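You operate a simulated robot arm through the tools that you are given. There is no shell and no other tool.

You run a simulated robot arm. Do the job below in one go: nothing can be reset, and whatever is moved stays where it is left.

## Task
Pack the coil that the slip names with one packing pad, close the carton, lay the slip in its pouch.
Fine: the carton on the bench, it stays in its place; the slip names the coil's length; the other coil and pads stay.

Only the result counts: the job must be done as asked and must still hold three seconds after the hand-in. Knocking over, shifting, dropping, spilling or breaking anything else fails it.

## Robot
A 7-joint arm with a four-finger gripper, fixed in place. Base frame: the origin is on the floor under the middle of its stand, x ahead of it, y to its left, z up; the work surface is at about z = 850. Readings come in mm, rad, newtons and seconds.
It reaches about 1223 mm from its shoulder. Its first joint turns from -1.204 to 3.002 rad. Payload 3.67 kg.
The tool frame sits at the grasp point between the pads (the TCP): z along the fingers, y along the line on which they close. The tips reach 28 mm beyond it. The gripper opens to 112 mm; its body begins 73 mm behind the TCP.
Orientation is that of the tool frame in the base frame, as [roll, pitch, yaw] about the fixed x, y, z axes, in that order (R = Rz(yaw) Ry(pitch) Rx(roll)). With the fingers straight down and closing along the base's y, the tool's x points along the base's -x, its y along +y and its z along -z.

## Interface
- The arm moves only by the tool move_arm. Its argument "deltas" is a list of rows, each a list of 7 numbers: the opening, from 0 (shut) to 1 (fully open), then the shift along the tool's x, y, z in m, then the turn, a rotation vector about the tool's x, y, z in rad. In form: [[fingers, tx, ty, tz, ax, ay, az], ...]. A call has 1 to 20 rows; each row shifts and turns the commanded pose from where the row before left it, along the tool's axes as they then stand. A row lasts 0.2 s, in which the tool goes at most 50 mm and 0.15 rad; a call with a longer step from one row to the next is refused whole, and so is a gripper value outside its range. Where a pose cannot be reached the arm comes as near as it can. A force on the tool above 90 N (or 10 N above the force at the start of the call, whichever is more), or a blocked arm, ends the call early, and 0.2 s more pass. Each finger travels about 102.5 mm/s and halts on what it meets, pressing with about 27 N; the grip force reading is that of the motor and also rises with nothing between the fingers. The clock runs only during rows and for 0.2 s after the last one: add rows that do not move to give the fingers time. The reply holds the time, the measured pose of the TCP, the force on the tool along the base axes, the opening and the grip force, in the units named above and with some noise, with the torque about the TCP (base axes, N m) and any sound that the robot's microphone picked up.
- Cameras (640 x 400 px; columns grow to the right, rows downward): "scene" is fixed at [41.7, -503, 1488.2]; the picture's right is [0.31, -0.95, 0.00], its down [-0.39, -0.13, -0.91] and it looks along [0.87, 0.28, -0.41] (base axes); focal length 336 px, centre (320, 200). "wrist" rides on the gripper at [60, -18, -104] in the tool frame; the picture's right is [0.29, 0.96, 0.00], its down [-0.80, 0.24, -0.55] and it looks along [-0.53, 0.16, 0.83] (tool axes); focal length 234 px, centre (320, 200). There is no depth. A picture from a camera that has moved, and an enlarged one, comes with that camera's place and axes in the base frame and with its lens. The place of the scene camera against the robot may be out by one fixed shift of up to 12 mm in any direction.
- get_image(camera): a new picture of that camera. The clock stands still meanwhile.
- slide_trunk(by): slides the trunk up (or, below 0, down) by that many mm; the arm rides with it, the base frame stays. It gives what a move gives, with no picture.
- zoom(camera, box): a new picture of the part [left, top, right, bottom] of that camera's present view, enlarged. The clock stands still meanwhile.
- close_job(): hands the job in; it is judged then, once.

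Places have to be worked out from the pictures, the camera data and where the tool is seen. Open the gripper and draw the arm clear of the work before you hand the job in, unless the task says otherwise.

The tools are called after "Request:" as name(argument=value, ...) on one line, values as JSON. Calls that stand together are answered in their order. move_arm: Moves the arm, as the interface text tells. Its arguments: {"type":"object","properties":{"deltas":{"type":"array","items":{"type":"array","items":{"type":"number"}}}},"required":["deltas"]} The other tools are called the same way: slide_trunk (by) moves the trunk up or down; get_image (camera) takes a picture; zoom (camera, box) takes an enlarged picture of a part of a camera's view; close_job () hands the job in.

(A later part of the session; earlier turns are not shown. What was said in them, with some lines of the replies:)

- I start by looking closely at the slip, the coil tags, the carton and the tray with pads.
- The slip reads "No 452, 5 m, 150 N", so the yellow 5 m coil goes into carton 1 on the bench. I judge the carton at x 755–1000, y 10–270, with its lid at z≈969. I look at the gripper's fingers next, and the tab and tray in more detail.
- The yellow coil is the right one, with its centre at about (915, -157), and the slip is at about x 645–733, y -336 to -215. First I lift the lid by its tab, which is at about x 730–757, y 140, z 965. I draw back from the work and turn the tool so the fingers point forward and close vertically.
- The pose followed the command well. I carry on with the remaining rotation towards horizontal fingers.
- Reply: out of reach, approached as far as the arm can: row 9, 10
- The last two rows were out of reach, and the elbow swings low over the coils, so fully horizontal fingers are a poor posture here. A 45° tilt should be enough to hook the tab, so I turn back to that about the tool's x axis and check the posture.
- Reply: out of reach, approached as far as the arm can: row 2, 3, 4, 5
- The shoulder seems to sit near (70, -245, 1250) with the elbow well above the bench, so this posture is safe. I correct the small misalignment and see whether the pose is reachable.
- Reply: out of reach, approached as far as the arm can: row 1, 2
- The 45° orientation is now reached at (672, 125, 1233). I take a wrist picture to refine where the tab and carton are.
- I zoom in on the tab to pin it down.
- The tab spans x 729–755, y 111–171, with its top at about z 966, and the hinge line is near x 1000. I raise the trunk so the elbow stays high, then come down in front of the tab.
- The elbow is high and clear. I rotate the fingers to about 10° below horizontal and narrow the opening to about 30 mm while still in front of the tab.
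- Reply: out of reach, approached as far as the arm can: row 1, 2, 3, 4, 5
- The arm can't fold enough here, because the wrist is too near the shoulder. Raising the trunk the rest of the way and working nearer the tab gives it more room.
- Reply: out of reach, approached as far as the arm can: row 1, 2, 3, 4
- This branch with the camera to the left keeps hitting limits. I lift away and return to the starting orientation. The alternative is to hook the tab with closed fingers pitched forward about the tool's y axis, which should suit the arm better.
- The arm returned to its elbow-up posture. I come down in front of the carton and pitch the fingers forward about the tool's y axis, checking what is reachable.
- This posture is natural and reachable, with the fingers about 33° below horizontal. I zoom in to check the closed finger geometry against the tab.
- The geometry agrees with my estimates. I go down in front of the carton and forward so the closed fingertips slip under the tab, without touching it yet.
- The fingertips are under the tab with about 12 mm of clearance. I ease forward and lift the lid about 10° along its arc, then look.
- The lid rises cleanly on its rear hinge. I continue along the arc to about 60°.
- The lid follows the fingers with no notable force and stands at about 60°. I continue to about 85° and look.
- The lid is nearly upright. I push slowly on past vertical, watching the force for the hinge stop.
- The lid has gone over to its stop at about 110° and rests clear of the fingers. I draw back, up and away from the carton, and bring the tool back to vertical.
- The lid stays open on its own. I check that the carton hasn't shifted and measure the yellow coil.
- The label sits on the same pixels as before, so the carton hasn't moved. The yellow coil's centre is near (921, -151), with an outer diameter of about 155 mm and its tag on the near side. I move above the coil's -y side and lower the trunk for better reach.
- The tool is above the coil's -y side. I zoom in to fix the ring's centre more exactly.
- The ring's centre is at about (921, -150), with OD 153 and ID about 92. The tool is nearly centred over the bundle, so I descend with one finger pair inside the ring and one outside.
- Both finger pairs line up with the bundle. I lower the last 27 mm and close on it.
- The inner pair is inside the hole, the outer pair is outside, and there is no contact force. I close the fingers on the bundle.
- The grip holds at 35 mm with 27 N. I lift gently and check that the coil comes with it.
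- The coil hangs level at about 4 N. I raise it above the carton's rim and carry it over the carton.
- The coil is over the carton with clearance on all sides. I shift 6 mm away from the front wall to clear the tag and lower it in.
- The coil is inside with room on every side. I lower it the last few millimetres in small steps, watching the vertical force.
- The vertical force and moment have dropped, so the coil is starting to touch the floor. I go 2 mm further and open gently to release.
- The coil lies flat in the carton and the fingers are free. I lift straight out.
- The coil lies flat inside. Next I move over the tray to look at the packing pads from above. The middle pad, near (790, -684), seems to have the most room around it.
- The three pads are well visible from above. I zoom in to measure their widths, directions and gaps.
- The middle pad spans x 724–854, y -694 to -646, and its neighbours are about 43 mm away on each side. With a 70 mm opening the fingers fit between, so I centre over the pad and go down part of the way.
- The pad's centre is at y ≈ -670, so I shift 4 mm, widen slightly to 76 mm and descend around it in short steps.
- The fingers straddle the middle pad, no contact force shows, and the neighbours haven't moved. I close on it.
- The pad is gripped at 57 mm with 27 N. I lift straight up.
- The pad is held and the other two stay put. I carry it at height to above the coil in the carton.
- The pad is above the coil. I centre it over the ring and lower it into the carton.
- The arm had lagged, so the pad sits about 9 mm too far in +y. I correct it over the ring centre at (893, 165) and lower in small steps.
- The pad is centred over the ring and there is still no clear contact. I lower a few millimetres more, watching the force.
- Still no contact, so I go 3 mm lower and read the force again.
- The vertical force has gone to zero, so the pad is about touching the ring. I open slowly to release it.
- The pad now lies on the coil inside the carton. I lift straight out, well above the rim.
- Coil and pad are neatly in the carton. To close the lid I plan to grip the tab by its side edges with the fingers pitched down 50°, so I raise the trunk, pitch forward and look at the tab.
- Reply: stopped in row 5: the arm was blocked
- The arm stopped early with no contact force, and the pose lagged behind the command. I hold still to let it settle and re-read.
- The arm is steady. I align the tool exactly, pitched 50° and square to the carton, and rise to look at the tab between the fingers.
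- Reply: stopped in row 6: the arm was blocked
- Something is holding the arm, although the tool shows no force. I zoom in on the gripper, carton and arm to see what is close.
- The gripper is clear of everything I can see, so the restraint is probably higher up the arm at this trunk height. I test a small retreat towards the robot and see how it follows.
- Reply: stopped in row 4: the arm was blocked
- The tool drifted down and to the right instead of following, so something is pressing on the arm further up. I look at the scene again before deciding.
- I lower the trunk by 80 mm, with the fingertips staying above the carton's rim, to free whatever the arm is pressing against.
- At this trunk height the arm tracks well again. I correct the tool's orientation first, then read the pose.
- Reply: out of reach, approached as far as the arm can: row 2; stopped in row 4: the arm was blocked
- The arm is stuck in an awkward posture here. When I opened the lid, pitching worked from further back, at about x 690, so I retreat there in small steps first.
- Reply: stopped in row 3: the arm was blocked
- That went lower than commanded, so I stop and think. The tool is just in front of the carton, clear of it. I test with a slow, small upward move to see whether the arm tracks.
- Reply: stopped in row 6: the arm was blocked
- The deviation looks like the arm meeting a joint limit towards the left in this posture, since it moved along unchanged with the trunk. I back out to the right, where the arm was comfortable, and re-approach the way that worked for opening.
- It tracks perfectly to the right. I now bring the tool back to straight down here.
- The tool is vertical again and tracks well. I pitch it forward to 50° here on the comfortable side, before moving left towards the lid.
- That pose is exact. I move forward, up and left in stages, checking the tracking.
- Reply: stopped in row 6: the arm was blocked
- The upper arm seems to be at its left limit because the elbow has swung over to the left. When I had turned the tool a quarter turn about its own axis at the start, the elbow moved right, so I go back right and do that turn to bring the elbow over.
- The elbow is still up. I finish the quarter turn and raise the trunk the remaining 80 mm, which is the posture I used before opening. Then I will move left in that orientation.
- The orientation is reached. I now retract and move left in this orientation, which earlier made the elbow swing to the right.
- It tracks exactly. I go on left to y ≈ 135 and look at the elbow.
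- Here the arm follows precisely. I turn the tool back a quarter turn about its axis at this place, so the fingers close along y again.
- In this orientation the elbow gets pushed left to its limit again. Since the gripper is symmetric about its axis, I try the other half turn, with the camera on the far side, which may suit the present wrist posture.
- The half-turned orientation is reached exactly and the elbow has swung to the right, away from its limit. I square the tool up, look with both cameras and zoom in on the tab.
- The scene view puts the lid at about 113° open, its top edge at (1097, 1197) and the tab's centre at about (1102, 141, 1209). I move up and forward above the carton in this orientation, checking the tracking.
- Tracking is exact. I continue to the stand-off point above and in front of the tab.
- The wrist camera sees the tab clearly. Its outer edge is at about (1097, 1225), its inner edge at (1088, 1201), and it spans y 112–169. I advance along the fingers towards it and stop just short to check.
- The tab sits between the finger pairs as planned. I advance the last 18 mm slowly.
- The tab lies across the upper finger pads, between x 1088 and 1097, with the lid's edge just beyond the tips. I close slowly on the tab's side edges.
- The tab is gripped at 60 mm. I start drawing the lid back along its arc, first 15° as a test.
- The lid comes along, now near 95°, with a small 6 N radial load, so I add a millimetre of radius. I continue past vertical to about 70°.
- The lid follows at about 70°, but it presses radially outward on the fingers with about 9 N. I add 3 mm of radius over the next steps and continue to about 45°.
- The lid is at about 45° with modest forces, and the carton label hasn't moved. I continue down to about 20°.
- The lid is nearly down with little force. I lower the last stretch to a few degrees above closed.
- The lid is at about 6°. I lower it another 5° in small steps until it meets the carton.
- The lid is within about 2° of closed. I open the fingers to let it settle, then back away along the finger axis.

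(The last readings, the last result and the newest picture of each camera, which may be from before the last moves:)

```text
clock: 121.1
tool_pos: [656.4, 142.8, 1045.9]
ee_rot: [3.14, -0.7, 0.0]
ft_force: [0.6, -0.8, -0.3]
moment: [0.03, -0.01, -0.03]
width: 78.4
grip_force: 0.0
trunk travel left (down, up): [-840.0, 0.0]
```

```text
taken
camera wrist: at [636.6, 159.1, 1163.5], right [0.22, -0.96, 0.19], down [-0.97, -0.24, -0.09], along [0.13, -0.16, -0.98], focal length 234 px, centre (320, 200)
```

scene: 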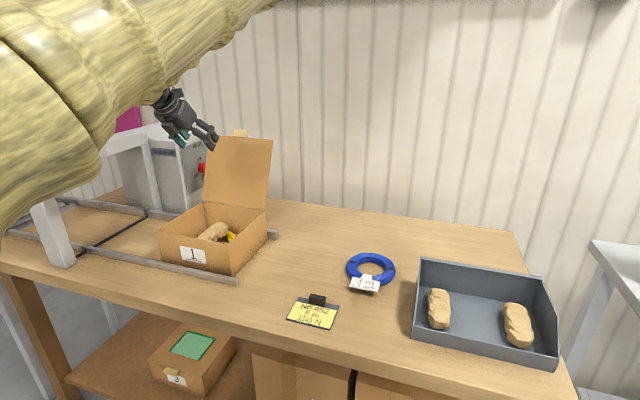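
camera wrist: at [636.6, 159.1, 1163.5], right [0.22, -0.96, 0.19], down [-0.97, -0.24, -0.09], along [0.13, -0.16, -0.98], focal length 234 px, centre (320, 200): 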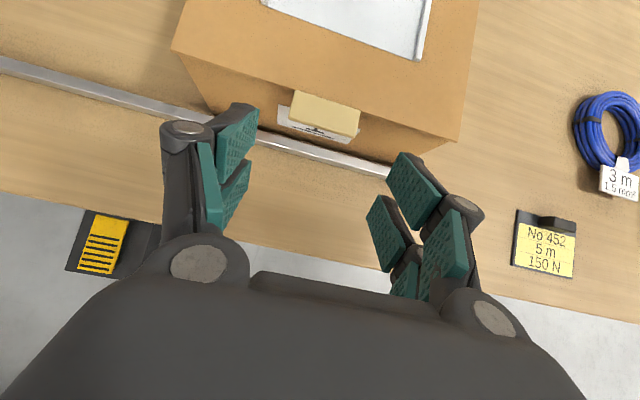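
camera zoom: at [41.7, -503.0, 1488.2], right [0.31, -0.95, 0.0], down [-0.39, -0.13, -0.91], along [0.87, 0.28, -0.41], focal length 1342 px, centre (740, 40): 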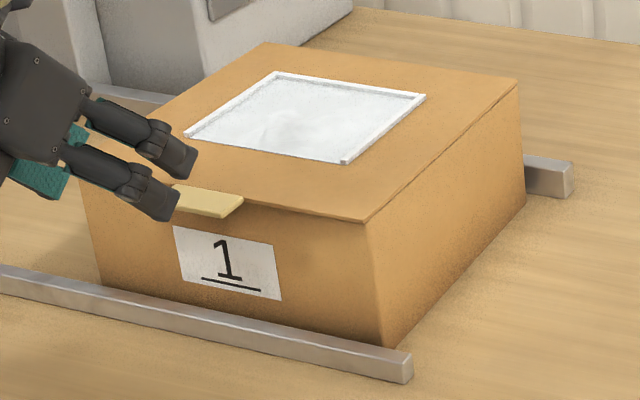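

The lid has closed fully, and the carton shifted only about 4 mm towards the near rail. Now the slip: I move right, at height and in front of the carton, to above the slip near (700, -275).

Request:
move_arm(deltas=[[0.7, 0.0043, 0.03, 0.0017, 0, 0, 0], [0.7, 0.0043, 0.043, 0.0017, 0, 0, 0], [0.7, 0.0043, 0.043, 0.0017, 0, 0, 0], [0.7, 0.0043, 0.043, 0.0017, 0, 0, 0], [0.7, 0.0043, 0.043, 0.0017, 0, 0, 0], [0.7, 0.0043, 0.043, 0.0017, 0, 0, 0], [0.7, 0.0043, 0.043, 0.0017, 0, 0, 0], [0.7, 0.0043, 0.043, 0.0017, 0, 0, 0], [0.7, 0.0043, 0.043, 0.0017, 0, 0, 0], [0.7, 0.0043, 0.043, 0.0017, 0, 0, 0], [0.7, 0, 0, 0, 0, 0, 0]])

Request:
get_image(camera="scene")

Request:
get_image(camera="wrist")

```text
clock: 123.5
tool_pos: [702.8, -275.6, 1064.3]
ee_rot: [3.14, -0.698, 0.002]
ft_force: [-0.1, -0.3, -1.0]
moment: [0.01, -0.01, 0.0]
width: 78.3
grip_force: 0.0
trunk travel left (down, up): [-840.0, 0.0]
```

```text
taken
```

scene: 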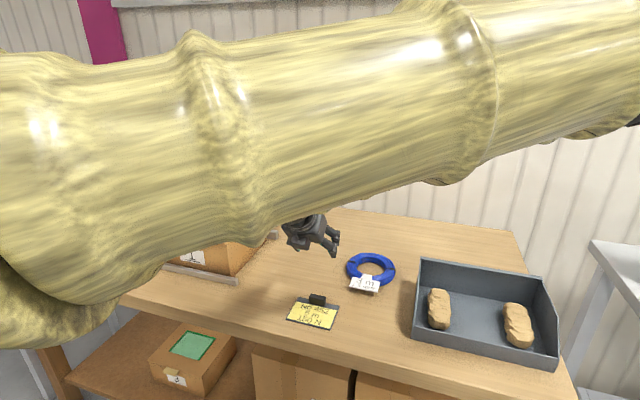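

```text
taken
camera wrist: at [683.7, -257.6, 1181.1], right [0.22, -0.96, 0.19], down [-0.97, -0.24, -0.09], along [0.13, -0.16, -0.98], focal length 234 px, centre (320, 200)
```

wrist: 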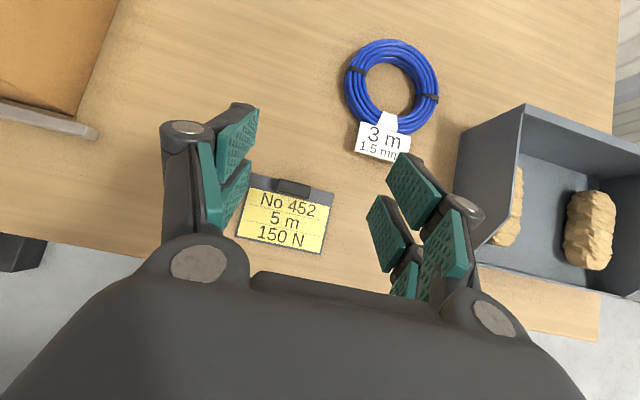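

The slip is well visible. I zoom in to measure it and its clip.

Request:
zoom(camera="wrist", box=[200, 130, 380, 270])

```text
2.86 times, centred on (290, 200) of wrist
camera zoom: at [683.7, -257.6, 1181.1], right [0.22, -0.96, 0.19], down [-0.97, -0.24, -0.09], along [0.13, -0.16, -0.98], focal length 669 px, centre (406, 200)
```

zoom: 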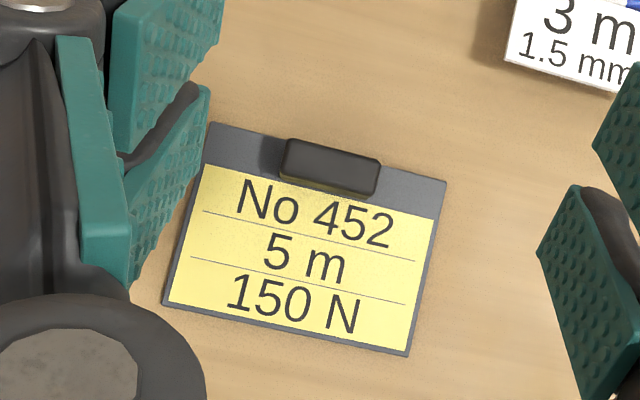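

The slip's plate spans x 652–740, y -330 to -211, and its clip x 720–738, y -293 to -248. I turn the tool straight down over the clip.

Request:
move_arm(deltas=[[0.67, 0, 0, 0, 0, -0.1396, 0], [0.67, 0, 0, 0, 0, -0.1396, 0], [0.67, 0, 0, 0, 0, -0.1396, 0], [0.67, 0, 0, 0, 0, -0.1396, 0], [0.67, 0, 0, 0, 0, -0.1396, 0], [0.67, 0.008, -0.005, 0.02, 0, 0, 0], [0.67, 0, 0, 0, 0, 0, 0]])

Request:
get_image(camera="wrist")

Request:
get_image(camera="scene")

```text
clock: 125.1
tool_pos: [709.8, -271.1, 1043.3]
ee_rot: [-3.141, 0.0, 0.001]
ft_force: [-0.8, 0.3, 0.1]
moment: [-0.03, -0.05, -0.01]
width: 74.7
grip_force: 0.1
trunk travel left (down, up): [-840.0, 0.0]
```

```text
taken
camera wrist: at [770.5, -253.4, 1146.4], right [0.29, -0.96, 0.0], down [-0.8, -0.24, 0.55], along [-0.53, -0.16, -0.83], focal length 234 px, centre (320, 200)
```

wrist: 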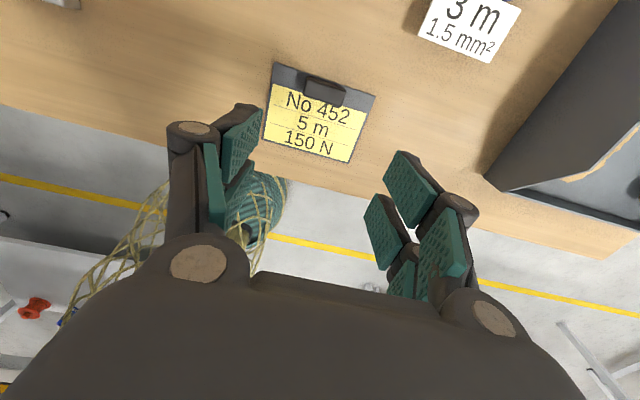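

```text
taken
```

scene: 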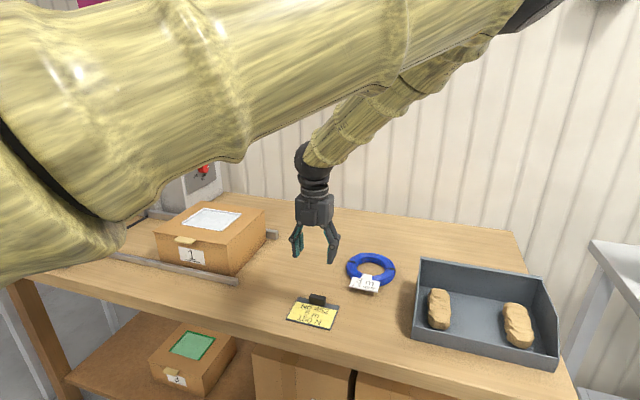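

The tool is straight down above the slip, and the carton lid looks properly shut. I descend over the clip with the fingers open 75 mm.

Request:
move_arm(deltas=[[0.67, 0.002, -0.0005, 0.03, 0, 0, 0], [0.67, 0, 0, 0.04, 0, 0, 0], [0.67, 0, 0, 0.035, 0, 0, 0], [0.67, 0, 0, 0.02, 0, 0, 0], [0.67, 0, 0, 0, 0, 0, 0]])

Request:
get_image(camera="wrist")

Request:
zoom(camera="scene", box=[260, 220, 380, 340])

```text
clock: 126.3
tool_pos: [711.9, -269.5, 918.3]
ee_rot: [3.141, -0.003, 0.002]
ft_force: [-1.4, -0.9, -0.3]
moment: [0.03, 0.0, -0.03]
width: 75.0
grip_force: 0.1
trunk travel left (down, up): [-840.0, 0.0]
```

```text
taken
camera wrist: at [774.1, -252.5, 1021.6], right [0.29, -0.96, 0.0], down [-0.8, -0.24, 0.55], along [-0.53, -0.16, -0.83], focal length 234 px, centre (320, 200)
```

wrist: 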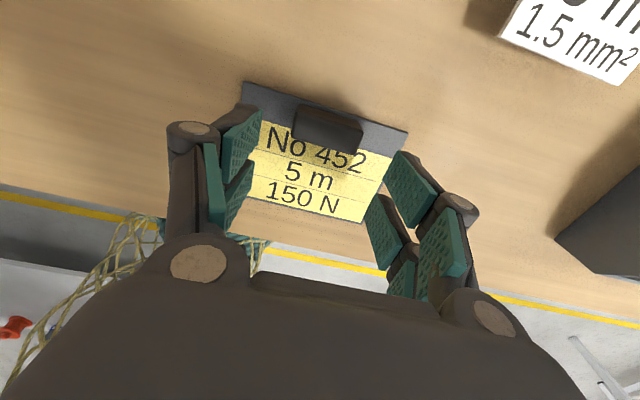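

```text
3.33 times, centred on (320, 280) of scene
camera zoom: at [41.7, -503.0, 1488.2], right [0.31, -0.95, 0.0], down [-0.39, -0.13, -0.91], along [0.87, 0.28, -0.41], focal length 1118 px, centre (320, -67)
```

zoom: 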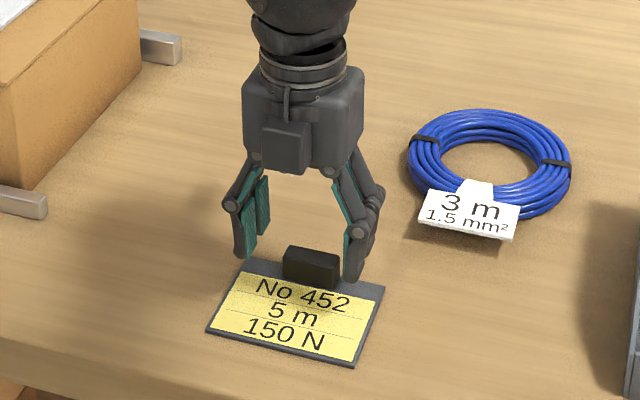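

The clip lies between the outer finger pair as intended. I lower the last 30 mm so the tips stop about 7 mm above the plate.

Request:
move_arm(deltas=[[0.67, 0, 0, 0.014, 0, 0, 0], [0.67, 0, 0, 0.01, 0, 0, 0], [0.67, 0, 0, 0.005, 0, 0, 0], [0.67, 0, 0, 0, 0, 0, 0]])

Request:
get_image(camera="wrist")

Request:
zoom(camera="scene", box=[260, 220, 380, 340])

```text
clock: 127.3
tool_pos: [712.0, -269.9, 888.6]
ee_rot: [3.14, -0.001, 0.002]
ft_force: [0.4, 0.2, 0.3]
moment: [0.0, 0.0, -0.01]
width: 75.0
grip_force: 0.2
trunk travel left (down, up): [-840.0, 0.0]
```

```text
taken
camera wrist: at [773.2, -252.9, 992.4], right [0.29, -0.96, 0.0], down [-0.8, -0.24, 0.55], along [-0.53, -0.16, -0.83], focal length 234 px, centre (320, 200)
```

wrist: 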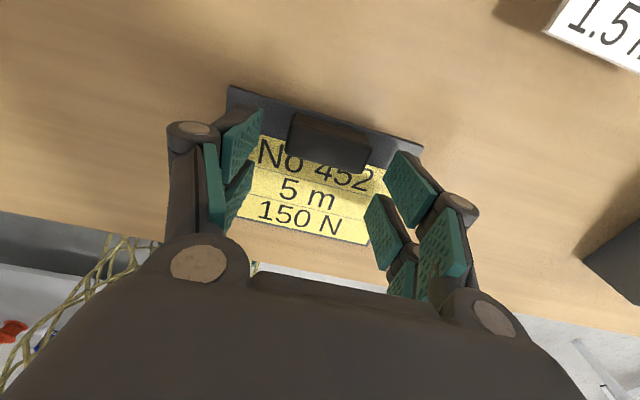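

```text
3.33 times, centred on (320, 280) of scene
camera zoom: at [41.7, -503.0, 1488.2], right [0.31, -0.95, 0.0], down [-0.39, -0.13, -0.91], along [0.87, 0.28, -0.41], focal length 1118 px, centre (320, -67)
```

zoom: 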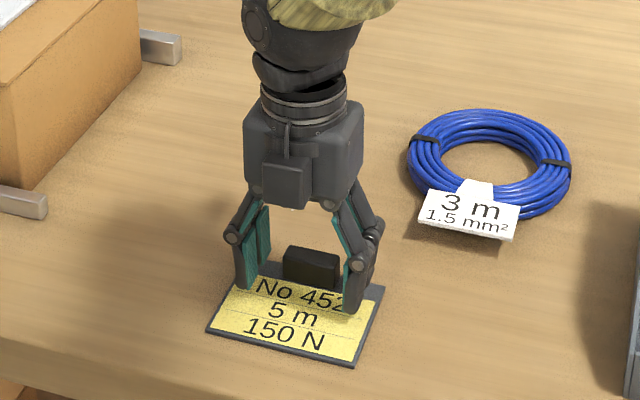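

The fingers straddle the clip just above the plate with no contact. I close on the clip.

Request:
move_arm(deltas=[[0.55, 0, 0, 0, 0, 0, 0], [0.48, 0, 0, 0, 0, 0, 0], [0.43, 0, 0, 0, 0, 0, 0], [0.38, 0, 0, 0, 0, 0, 0], [0.25, 0, 0, 0, 0, 0, 0], [0.25, 0, 0, 0, 0, 0, 0]])

Request:
get_image(camera="wrist")

Request:
zoom(camera="scene", box=[260, 220, 380, 340])

```text
clock: 128.7
tool_pos: [712.1, -271.2, 888.8]
ee_rot: [3.14, 0.0, 0.001]
ft_force: [0.1, -0.3, 1.1]
moment: [-0.02, -0.07, -0.02]
width: 43.9
grip_force: 26.6
trunk travel left (down, up): [-840.0, 0.0]
```

```text
taken
camera wrist: at [773.2, -252.7, 992.6], right [0.29, -0.96, 0.0], down [-0.8, -0.24, 0.55], along [-0.53, -0.16, -0.83], focal length 234 px, centre (320, 200)
```

wrist: 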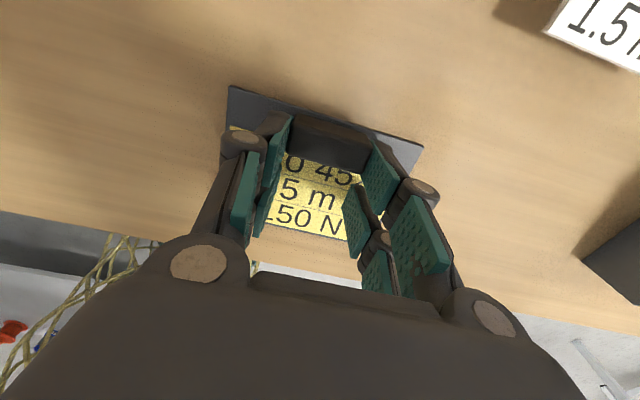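

```text
3.33 times, centred on (320, 280) of scene
camera zoom: at [41.7, -503.0, 1488.2], right [0.31, -0.95, 0.0], down [-0.39, -0.13, -0.91], along [0.87, 0.28, -0.41], focal length 1118 px, centre (320, -67)
```

zoom: 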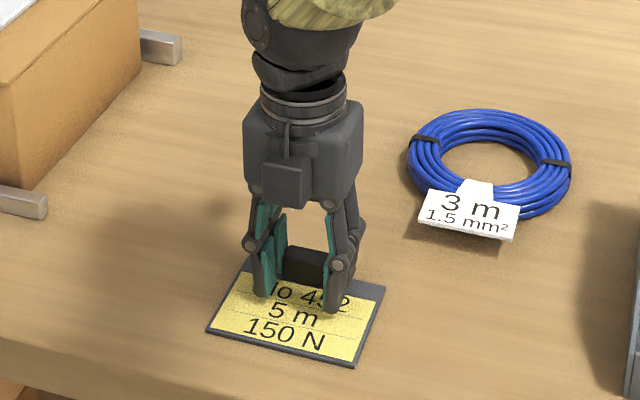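

The clip is gripped at 44 mm. I lift gently and check that the slip stays level.

Request:
move_arm(deltas=[[0.25, 0, 0, -0.01, 0, 0, 0], [0.25, 0, 0, -0.02, 0, 0, 0], [0.25, 0, 0, -0.03, 0, 0, 0], [0.25, 0, 0, -0.04, 0, 0, 0], [0.25, 0, 0, -0.04, 0, 0, 0], [0.25, 0, 0, -0.04, 0, 0, 0], [0.25, 0, 0, 0, 0, 0, 0]])

Request:
get_image(camera="wrist")

Request:
get_image(camera="scene")

```text
clock: 130.3
tool_pos: [712.0, -269.7, 1068.4]
ee_rot: [3.139, -0.001, 0.002]
ft_force: [0.6, 0.3, -0.9]
moment: [0.0, -0.02, -0.04]
width: 44.1
grip_force: 26.7
trunk travel left (down, up): [-840.0, 0.0]
```

```text
taken
camera wrist: at [772.9, -252.7, 1171.4], right [0.29, -0.96, 0.0], down [-0.8, -0.24, 0.55], along [-0.53, -0.16, -0.83], focal length 234 px, centre (320, 200)
```

wrist: 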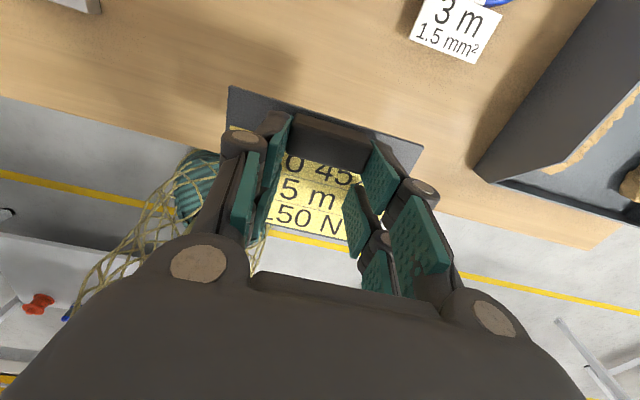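

```text
taken
```

scene: 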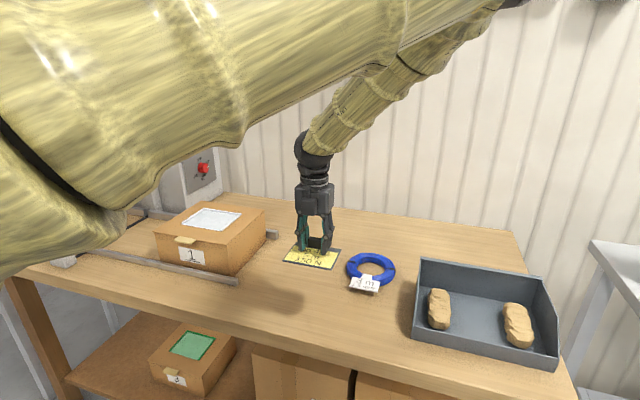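

The slip is level in the grip. The pouch on the lid now spans about x 818–939, y 67–216, so I carry the slip over to centre it there, keeping it high.

Request:
move_arm(deltas=[[0.25, 0.008, -0.02, -0.005, 0, 0, 0], [0.25, 0.018, -0.041, -0.005, 0, 0, 0], [0.25, 0.018, -0.041, 0, 0, 0, 0], [0.25, 0.018, -0.041, 0, 0, 0, 0], [0.25, 0.018, -0.041, 0, 0, 0, 0], [0.25, 0.018, -0.041, 0, 0, 0, 0], [0.25, 0.018, -0.041, 0, 0, 0, 0], [0.25, 0.018, -0.041, 0, 0, 0, 0], [0.25, 0.018, -0.041, 0, 0, 0, 0], [0.25, 0.018, -0.041, 0, 0, 0, 0], [0.25, 0.0096, -0.023, 0, 0, 0, 0], [0.25, 0, 0, 0, 0, 0, 0], [0.25, 0, 0, 0, 0, 0, 0]])

Request:
get_image(camera="wrist")

Request:
get_image(camera="scene")

```text
clock: 133.1
tool_pos: [889.6, 144.4, 1078.5]
ee_rot: [3.14, 0.0, 0.001]
ft_force: [-0.1, -0.8, -0.3]
moment: [0.0, 0.01, 0.01]
width: 44.2
grip_force: 26.8
trunk travel left (down, up): [-840.0, 0.0]
```

```text
taken
camera wrist: at [950.3, 160.8, 1181.8], right [0.29, -0.96, 0.0], down [-0.8, -0.24, 0.55], along [-0.53, -0.16, -0.83], focal length 234 px, centre (320, 200)
```

wrist: 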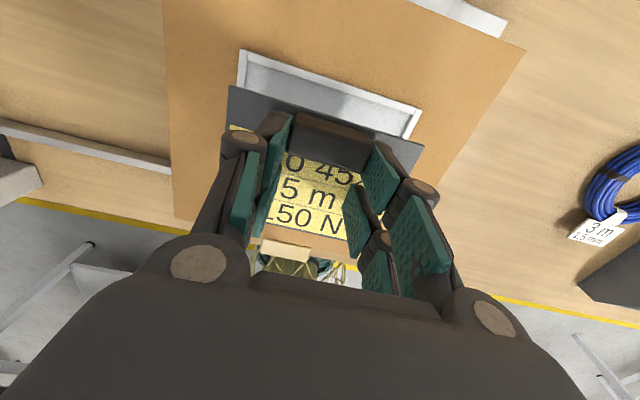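

```text
taken
```

scene: 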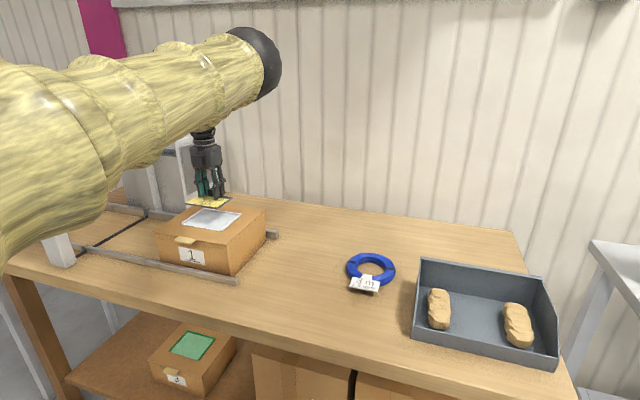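

The far rim of the pouch is visible beyond the slip. I zoom in to fix the alignment.

Request:
zoom(camera="wrist", box=[210, 20, 450, 180])

Request:
zoom(camera="scene", box=[150, 170, 290, 280])

```text
2.50 times, centred on (330, 100) of wrist
camera zoom: at [950.3, 160.8, 1181.8], right [0.29, -0.96, 0.0], down [-0.8, -0.24, 0.55], along [-0.53, -0.16, -0.83], focal length 585 px, centre (295, 450)
```

zoom: 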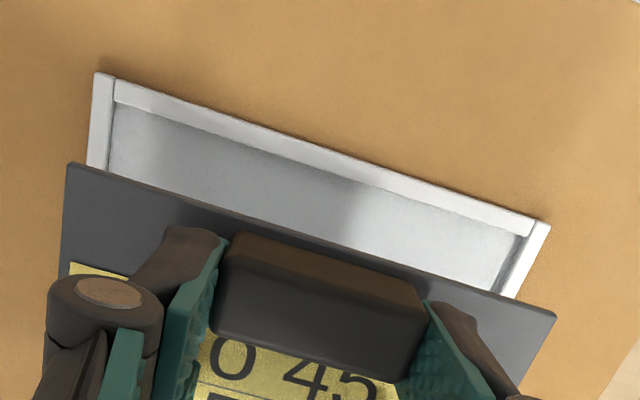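

```text
3.64 times, centred on (220, 225) of scene
camera zoom: at [41.7, -503.0, 1488.2], right [0.31, -0.95, 0.0], down [-0.39, -0.13, -0.91], along [0.87, 0.28, -0.41], focal length 1220 px, centre (684, 109)
```

zoom: 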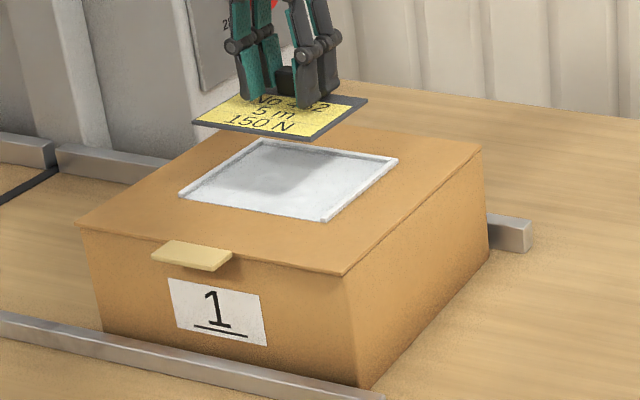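

The pouch's far rim runs at x ≈ 930, from y 64 to 217, so the slip should go 4.5 mm nearer and 2.6 mm to the right. I correct that and lower most of the way.

Request:
move_arm(deltas=[[0.25, -0.0045, 0.0026, 0, 0, 0, 0], [0.25, 0, 0, 0.015, 0, 0, 0], [0.25, 0, 0, 0.02, 0, 0, 0], [0.25, 0, 0, 0.015, 0, 0, 0], [0.25, 0, 0, 0, 0, 0, 0], [0.25, 0, 0, 0, 0, 0, 0]])

Request:
zoom(camera="wrist", box=[210, 20, 450, 180])

Request:
zoom(camera="scene", box=[150, 170, 290, 280])

```text
clock: 134.5
tool_pos: [885.7, 139.9, 1029.1]
ee_rot: [3.138, 0.0, 0.001]
ft_force: [0.0, -0.1, 0.0]
moment: [-0.02, 0.0, -0.01]
width: 44.1
grip_force: 26.5
trunk travel left (down, up): [-840.0, 0.0]
```

```text
2.50 times, centred on (330, 100) of wrist
camera zoom: at [947.1, 157.0, 1132.0], right [0.29, -0.96, 0.0], down [-0.8, -0.24, 0.55], along [-0.53, -0.16, -0.83], focal length 585 px, centre (295, 450)
```

zoom: 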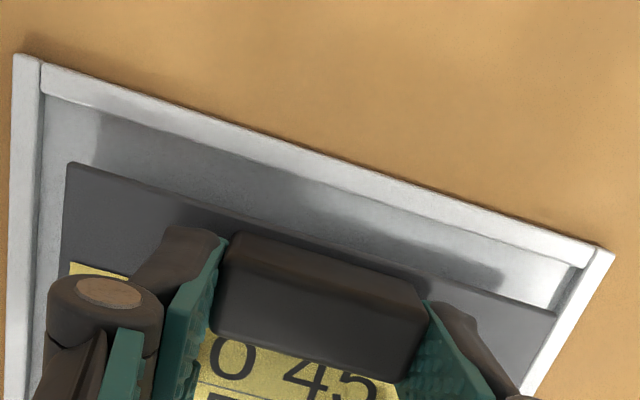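

```text
3.64 times, centred on (220, 225) of scene
camera zoom: at [41.7, -503.0, 1488.2], right [0.31, -0.95, 0.0], down [-0.39, -0.13, -0.91], along [0.87, 0.28, -0.41], focal length 1220 px, centre (684, 109)
```

zoom: 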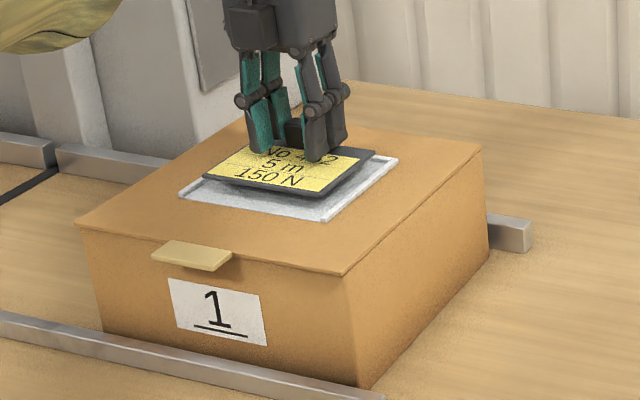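

The plate is now well inside the rims on all sides, with 9–13 mm margins. I lower it in small steps until it touches the pouch floor.

Request:
move_arm(deltas=[[0.25, 0, 0, 0.005, 0, 0, 0], [0.25, 0, 0, 0.004, 0, 0, 0], [0.25, 0, 0, 0.002, 0, 0, 0], [0.25, 0, 0, 0, 0, 0, 0]])

Request:
zoom(camera="scene", box=[160, 190, 270, 270])

```text
clock: 135.5
tool_pos: [887.2, 139.4, 1016.1]
ee_rot: [3.14, 0.0, 0.003]
ft_force: [0.3, 1.1, -1.6]
moment: [0.0, -0.02, -0.01]
width: 43.7
grip_force: 27.0
trunk travel left (down, up): [-840.0, 0.0]
```

```text
5.00 times, centred on (215, 230) of scene
camera zoom: at [41.7, -503.0, 1488.2], right [0.31, -0.95, 0.0], down [-0.39, -0.13, -0.91], along [0.87, 0.28, -0.41], focal length 1678 px, centre (845, 50)
```

zoom: 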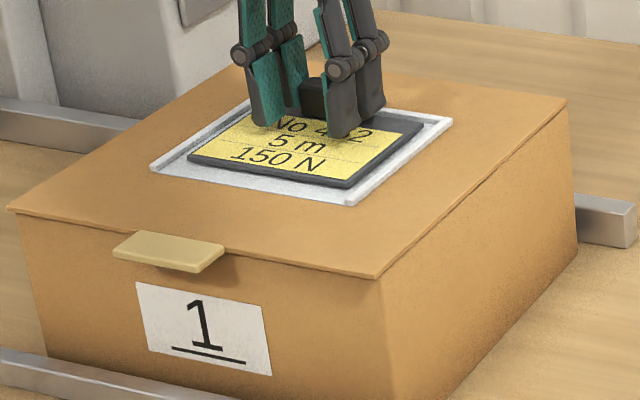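

The slip is a few millimetres above the pouch floor. I go down 2 mm at a time, watching the force.

Request:
move_arm(deltas=[[0.25, 0, 0, 0.002, 0, 0, 0], [0.25, 0, 0, 0.001, 0, 0, 0], [0.25, 0, 0, 0, 0, 0, 0]])

```text
clock: 136.3
tool_pos: [885.7, 139.8, 1014.9]
ee_rot: [3.141, 0.0, 0.003]
ft_force: [-0.1, 0.2, 2.8]
moment: [0.16, -0.02, 0.0]
width: 44.2
grip_force: 27.1
trunk travel left (down, up): [-840.0, 0.0]
```

The force has turned upward, so the slip is touching the pouch floor. I open the fingers to release it.

Request:
move_arm(deltas=[[0.42, 0, 0, 0, 0, 0, 0], [0.46, 0, 0, 0, 0, 0, 0], [0.52, 0, 0, 0, 0, 0, 0], [0.6, 0, 0, 0, 0, 0, 0], [0.65, 0, 0, 0, 0, 0, 0], [0.65, 0, 0, 0, 0, 0, 0]])

Request:
get_image(camera="wrist")

Request:
zoom(camera="scene", box=[160, 190, 270, 270])

```text
clock: 137.7
tool_pos: [886.8, 140.5, 1012.4]
ee_rot: [3.139, 0.001, 0.001]
ft_force: [0.1, 0.6, 0.4]
moment: [0.02, 0.0, 0.03]
width: 72.8
grip_force: 0.1
trunk travel left (down, up): [-840.0, 0.0]
```

```text
taken
camera wrist: at [947.6, 157.0, 1117.0], right [0.29, -0.96, 0.0], down [-0.8, -0.24, 0.55], along [-0.53, -0.16, -0.83], focal length 234 px, centre (320, 200)
```

wrist: 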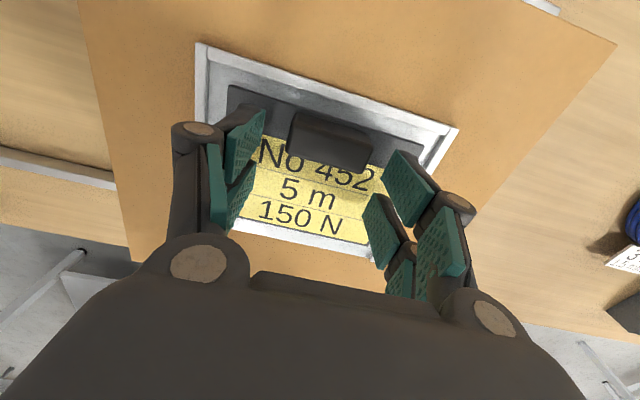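

```text
5.00 times, centred on (215, 230) of scene
camera zoom: at [41.7, -503.0, 1488.2], right [0.31, -0.95, 0.0], down [-0.39, -0.13, -0.91], along [0.87, 0.28, -0.41], focal length 1678 px, centre (845, 50)
```

zoom: 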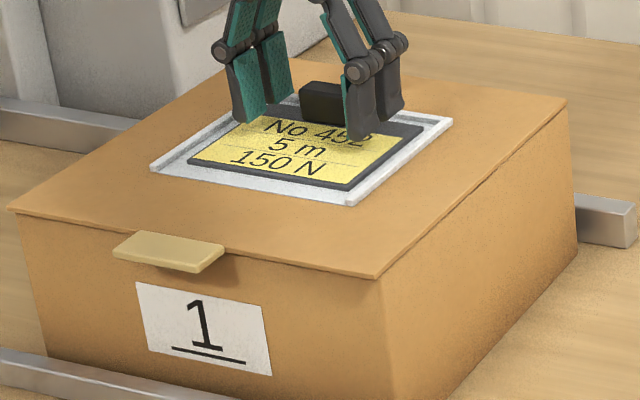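

The slip lies flat in the pouch, between the rims. I lift straight up and take a look at the whole scene.

Request:
move_arm(deltas=[[0.65, 0, 0, -0.01, 0, 0, 0], [0.65, 0, 0, -0.025, 0, 0, 0], [0.65, 0, 0, -0.04, 0, 0, 0], [0.65, 0, 0, -0.04, 0, 0, 0], [0.65, 0, 0, -0.04, 0, 0, 0], [0.65, 0, 0, 0, 0, 0, 0]])

Request:
get_image(camera="wrist")

Request:
get_image(camera="scene")

Request:
zoom(camera="scene", box=[140, 190, 290, 290])

```text
clock: 139.1
tool_pos: [888.0, 140.2, 1168.5]
ee_rot: [3.138, 0.0, 0.001]
ft_force: [0.7, 0.8, -1.1]
moment: [0.0, 0.01, -0.01]
width: 72.9
grip_force: 0.1
trunk travel left (down, up): [-840.0, 0.0]
```

```text
taken
camera wrist: at [948.8, 158.0, 1272.2], right [0.29, -0.96, 0.0], down [-0.8, -0.24, 0.55], along [-0.53, -0.16, -0.83], focal length 234 px, centre (320, 200)
```

wrist: 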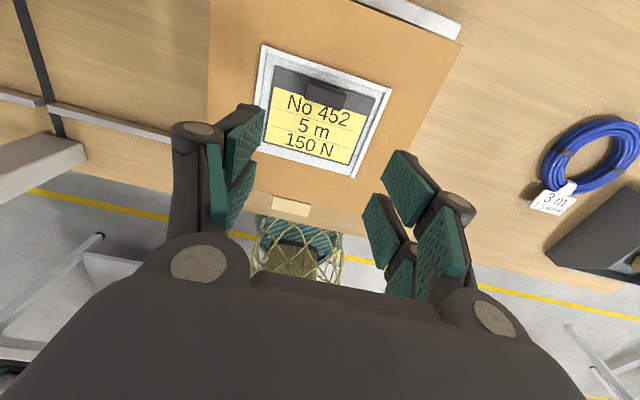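

```text
taken
```

scene: 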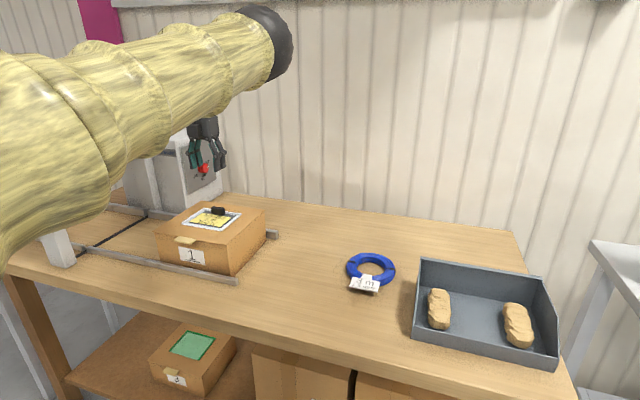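

```text
4.00 times, centred on (215, 240) of scene
camera zoom: at [41.7, -503.0, 1488.2], right [0.31, -0.95, 0.0], down [-0.39, -0.13, -0.91], along [0.87, 0.28, -0.41], focal length 1342 px, centre (740, 40)
```

zoom: 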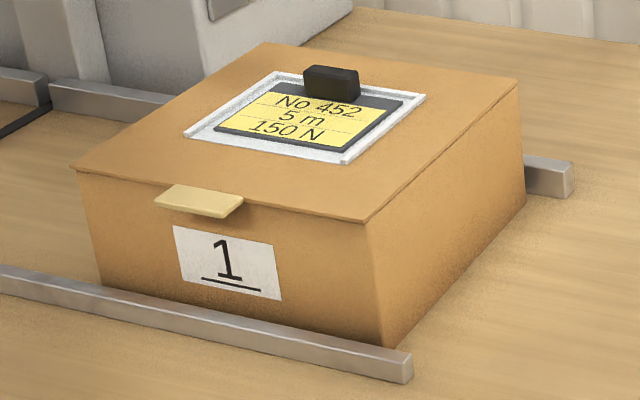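

The slip sits in the pouch and the other coil and pads are in place. I check closely that the lid is seated all round, as at the start.

Request:
zoom(camera="scene", box=[155, 215, 245, 275])

Request:
zoom(camera="scene", box=[220, 200, 290, 260])

Request:
zoom(camera="scene", box=[400, 240, 570, 380])

Request:
zoom(camera="wrist", box=[190, 0, 480, 230])

```text
6.67 times, centred on (200, 245) of scene
camera zoom: at [41.7, -503.0, 1488.2], right [0.31, -0.95, 0.0], down [-0.39, -0.13, -0.91], along [0.87, 0.28, -0.41], focal length 2237 px, centre (1120, -100)
```

zoom: 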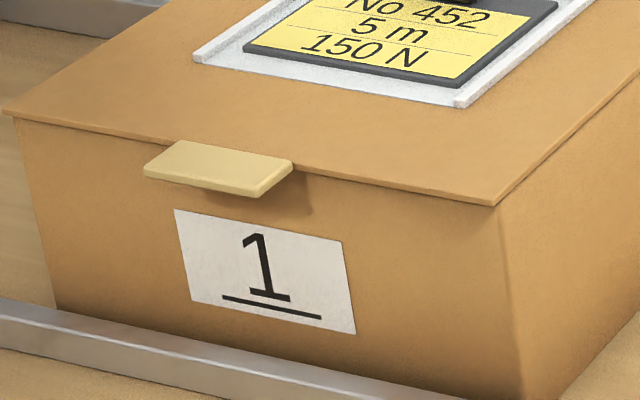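

```text
6.67 times, centred on (255, 230) of scene
camera zoom: at [41.7, -503.0, 1488.2], right [0.31, -0.95, 0.0], down [-0.39, -0.13, -0.91], along [0.87, 0.28, -0.41], focal length 2237 px, centre (753, 0)
```

zoom: 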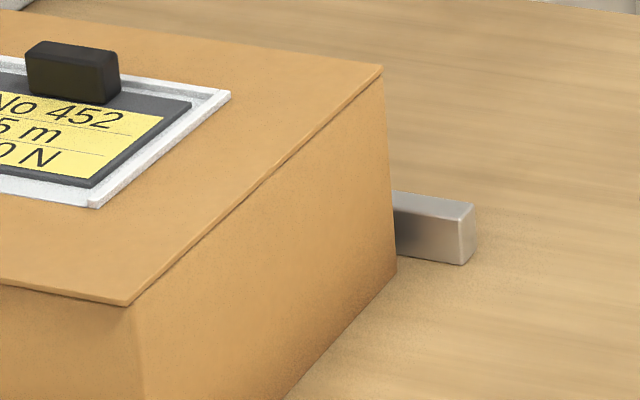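

```text
2.86 times, centred on (485, 310) of scene
camera zoom: at [41.7, -503.0, 1488.2], right [0.31, -0.95, 0.0], down [-0.39, -0.13, -0.91], along [0.87, 0.28, -0.41], focal length 958 px, centre (-151, -114)
```

zoom: 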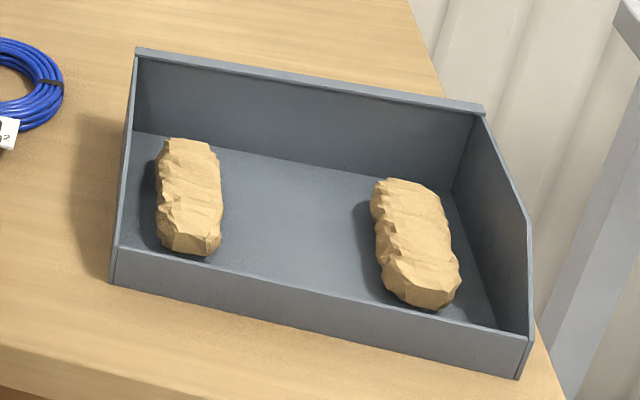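

```text
1.74 times, centred on (335, 115) of wrist
camera zoom: at [948.8, 158.0, 1272.2], right [0.29, -0.96, 0.0], down [-0.8, -0.24, 0.55], along [-0.53, -0.16, -0.83], focal length 407 px, centre (294, 348)
```

zoom: 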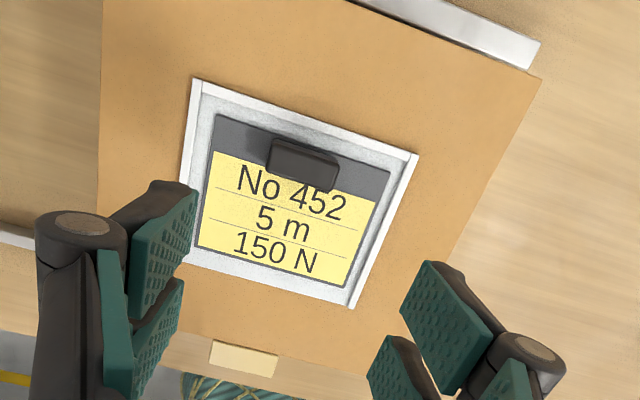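

The lid is seated all round, the slip is inside the rims, and the remaining pads, tray and blue coil are where they were. I open the gripper fully and draw the arm up and back, clear of the work.

Request:
move_arm(deltas=[[0.8, 0, 0, -0.035, 0, 0, 0], [1, -0.01, 0, -0.035, 0, 0, 0], [1, -0.03, 0, -0.03, 0, 0, 0], [1, -0.04, 0, -0.015, 0, 0, 0], [1, -0.04, 0, 0, 0, 0, 0], [1, -0.04, 0, 0, 0, 0, 0], [1, 0, 0, 0, 0, 0, 0], [1, 0, 0, 0, 0, 0, 0]])

Request:
get_image(camera="scene")

Request:
get_image(camera="wrist")

```text
clock: 140.9
tool_pos: [725.8, 139.5, 1282.2]
ee_rot: [3.14, -0.001, 0.001]
ft_force: [-0.3, -1.2, 0.6]
moment: [0.01, -0.02, 0.0]
width: 112.5
grip_force: 0.2
trunk travel left (down, up): [-840.0, 0.0]
```

```text
taken
```

scene: 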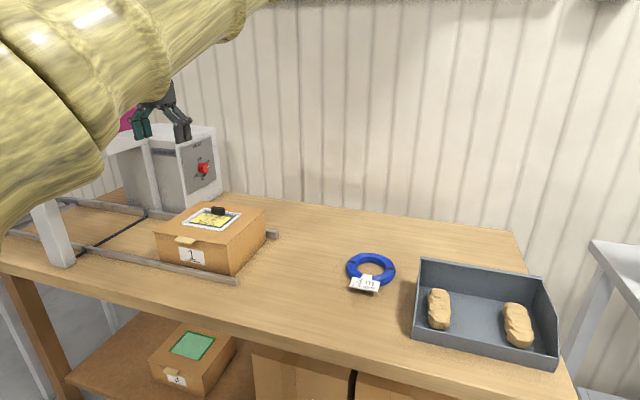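

```text
taken
camera wrist: at [786.6, 157.4, 1386.1], right [0.29, -0.96, 0.0], down [-0.8, -0.24, 0.55], along [-0.53, -0.16, -0.83], focal length 234 px, centre (320, 200)
```

wrist: 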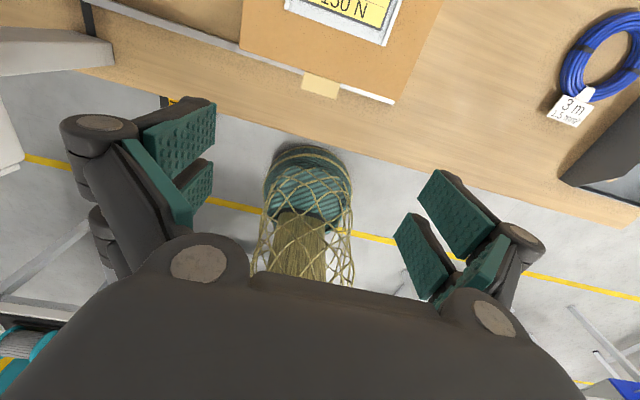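

The gripper is open and empty, and the arm is about 300 mm above the work and clear of it. The 5 m coil and one pad are in carton 1, the lid is shut, and the slip lies in its pouch, so I hand the job in.

Request:
close_job()

```text
The job is handed in.
```

I packed the yellow 5 m coil with one pad in carton 1, closed the lid, and laid the slip in the lid's pouch. The job is handed in; I have no verdict back.

- **Carton:** closing the lid pulled it about 4 mm towards the near rail. I left it there rather than risk pushing it back. It is still between its rails, and the lid is seated all round.
- **Coil and pad:** the coil lies flat on the carton floor, with the pad resting across it. I used the middle pad from the tray.
- **Slip:** "No 452, 5 m, 150 N" lies flat inside the pouch rims, with roughly 9 mm or more to spare at the sides and back.
- **Everything else:** the blue coil, the other two pads and the tray look unmoved in the last pictures.

Part-way through, the arm stopped tracking several times near the carton. It touched nothing, and I finished with the gripper turned half round.
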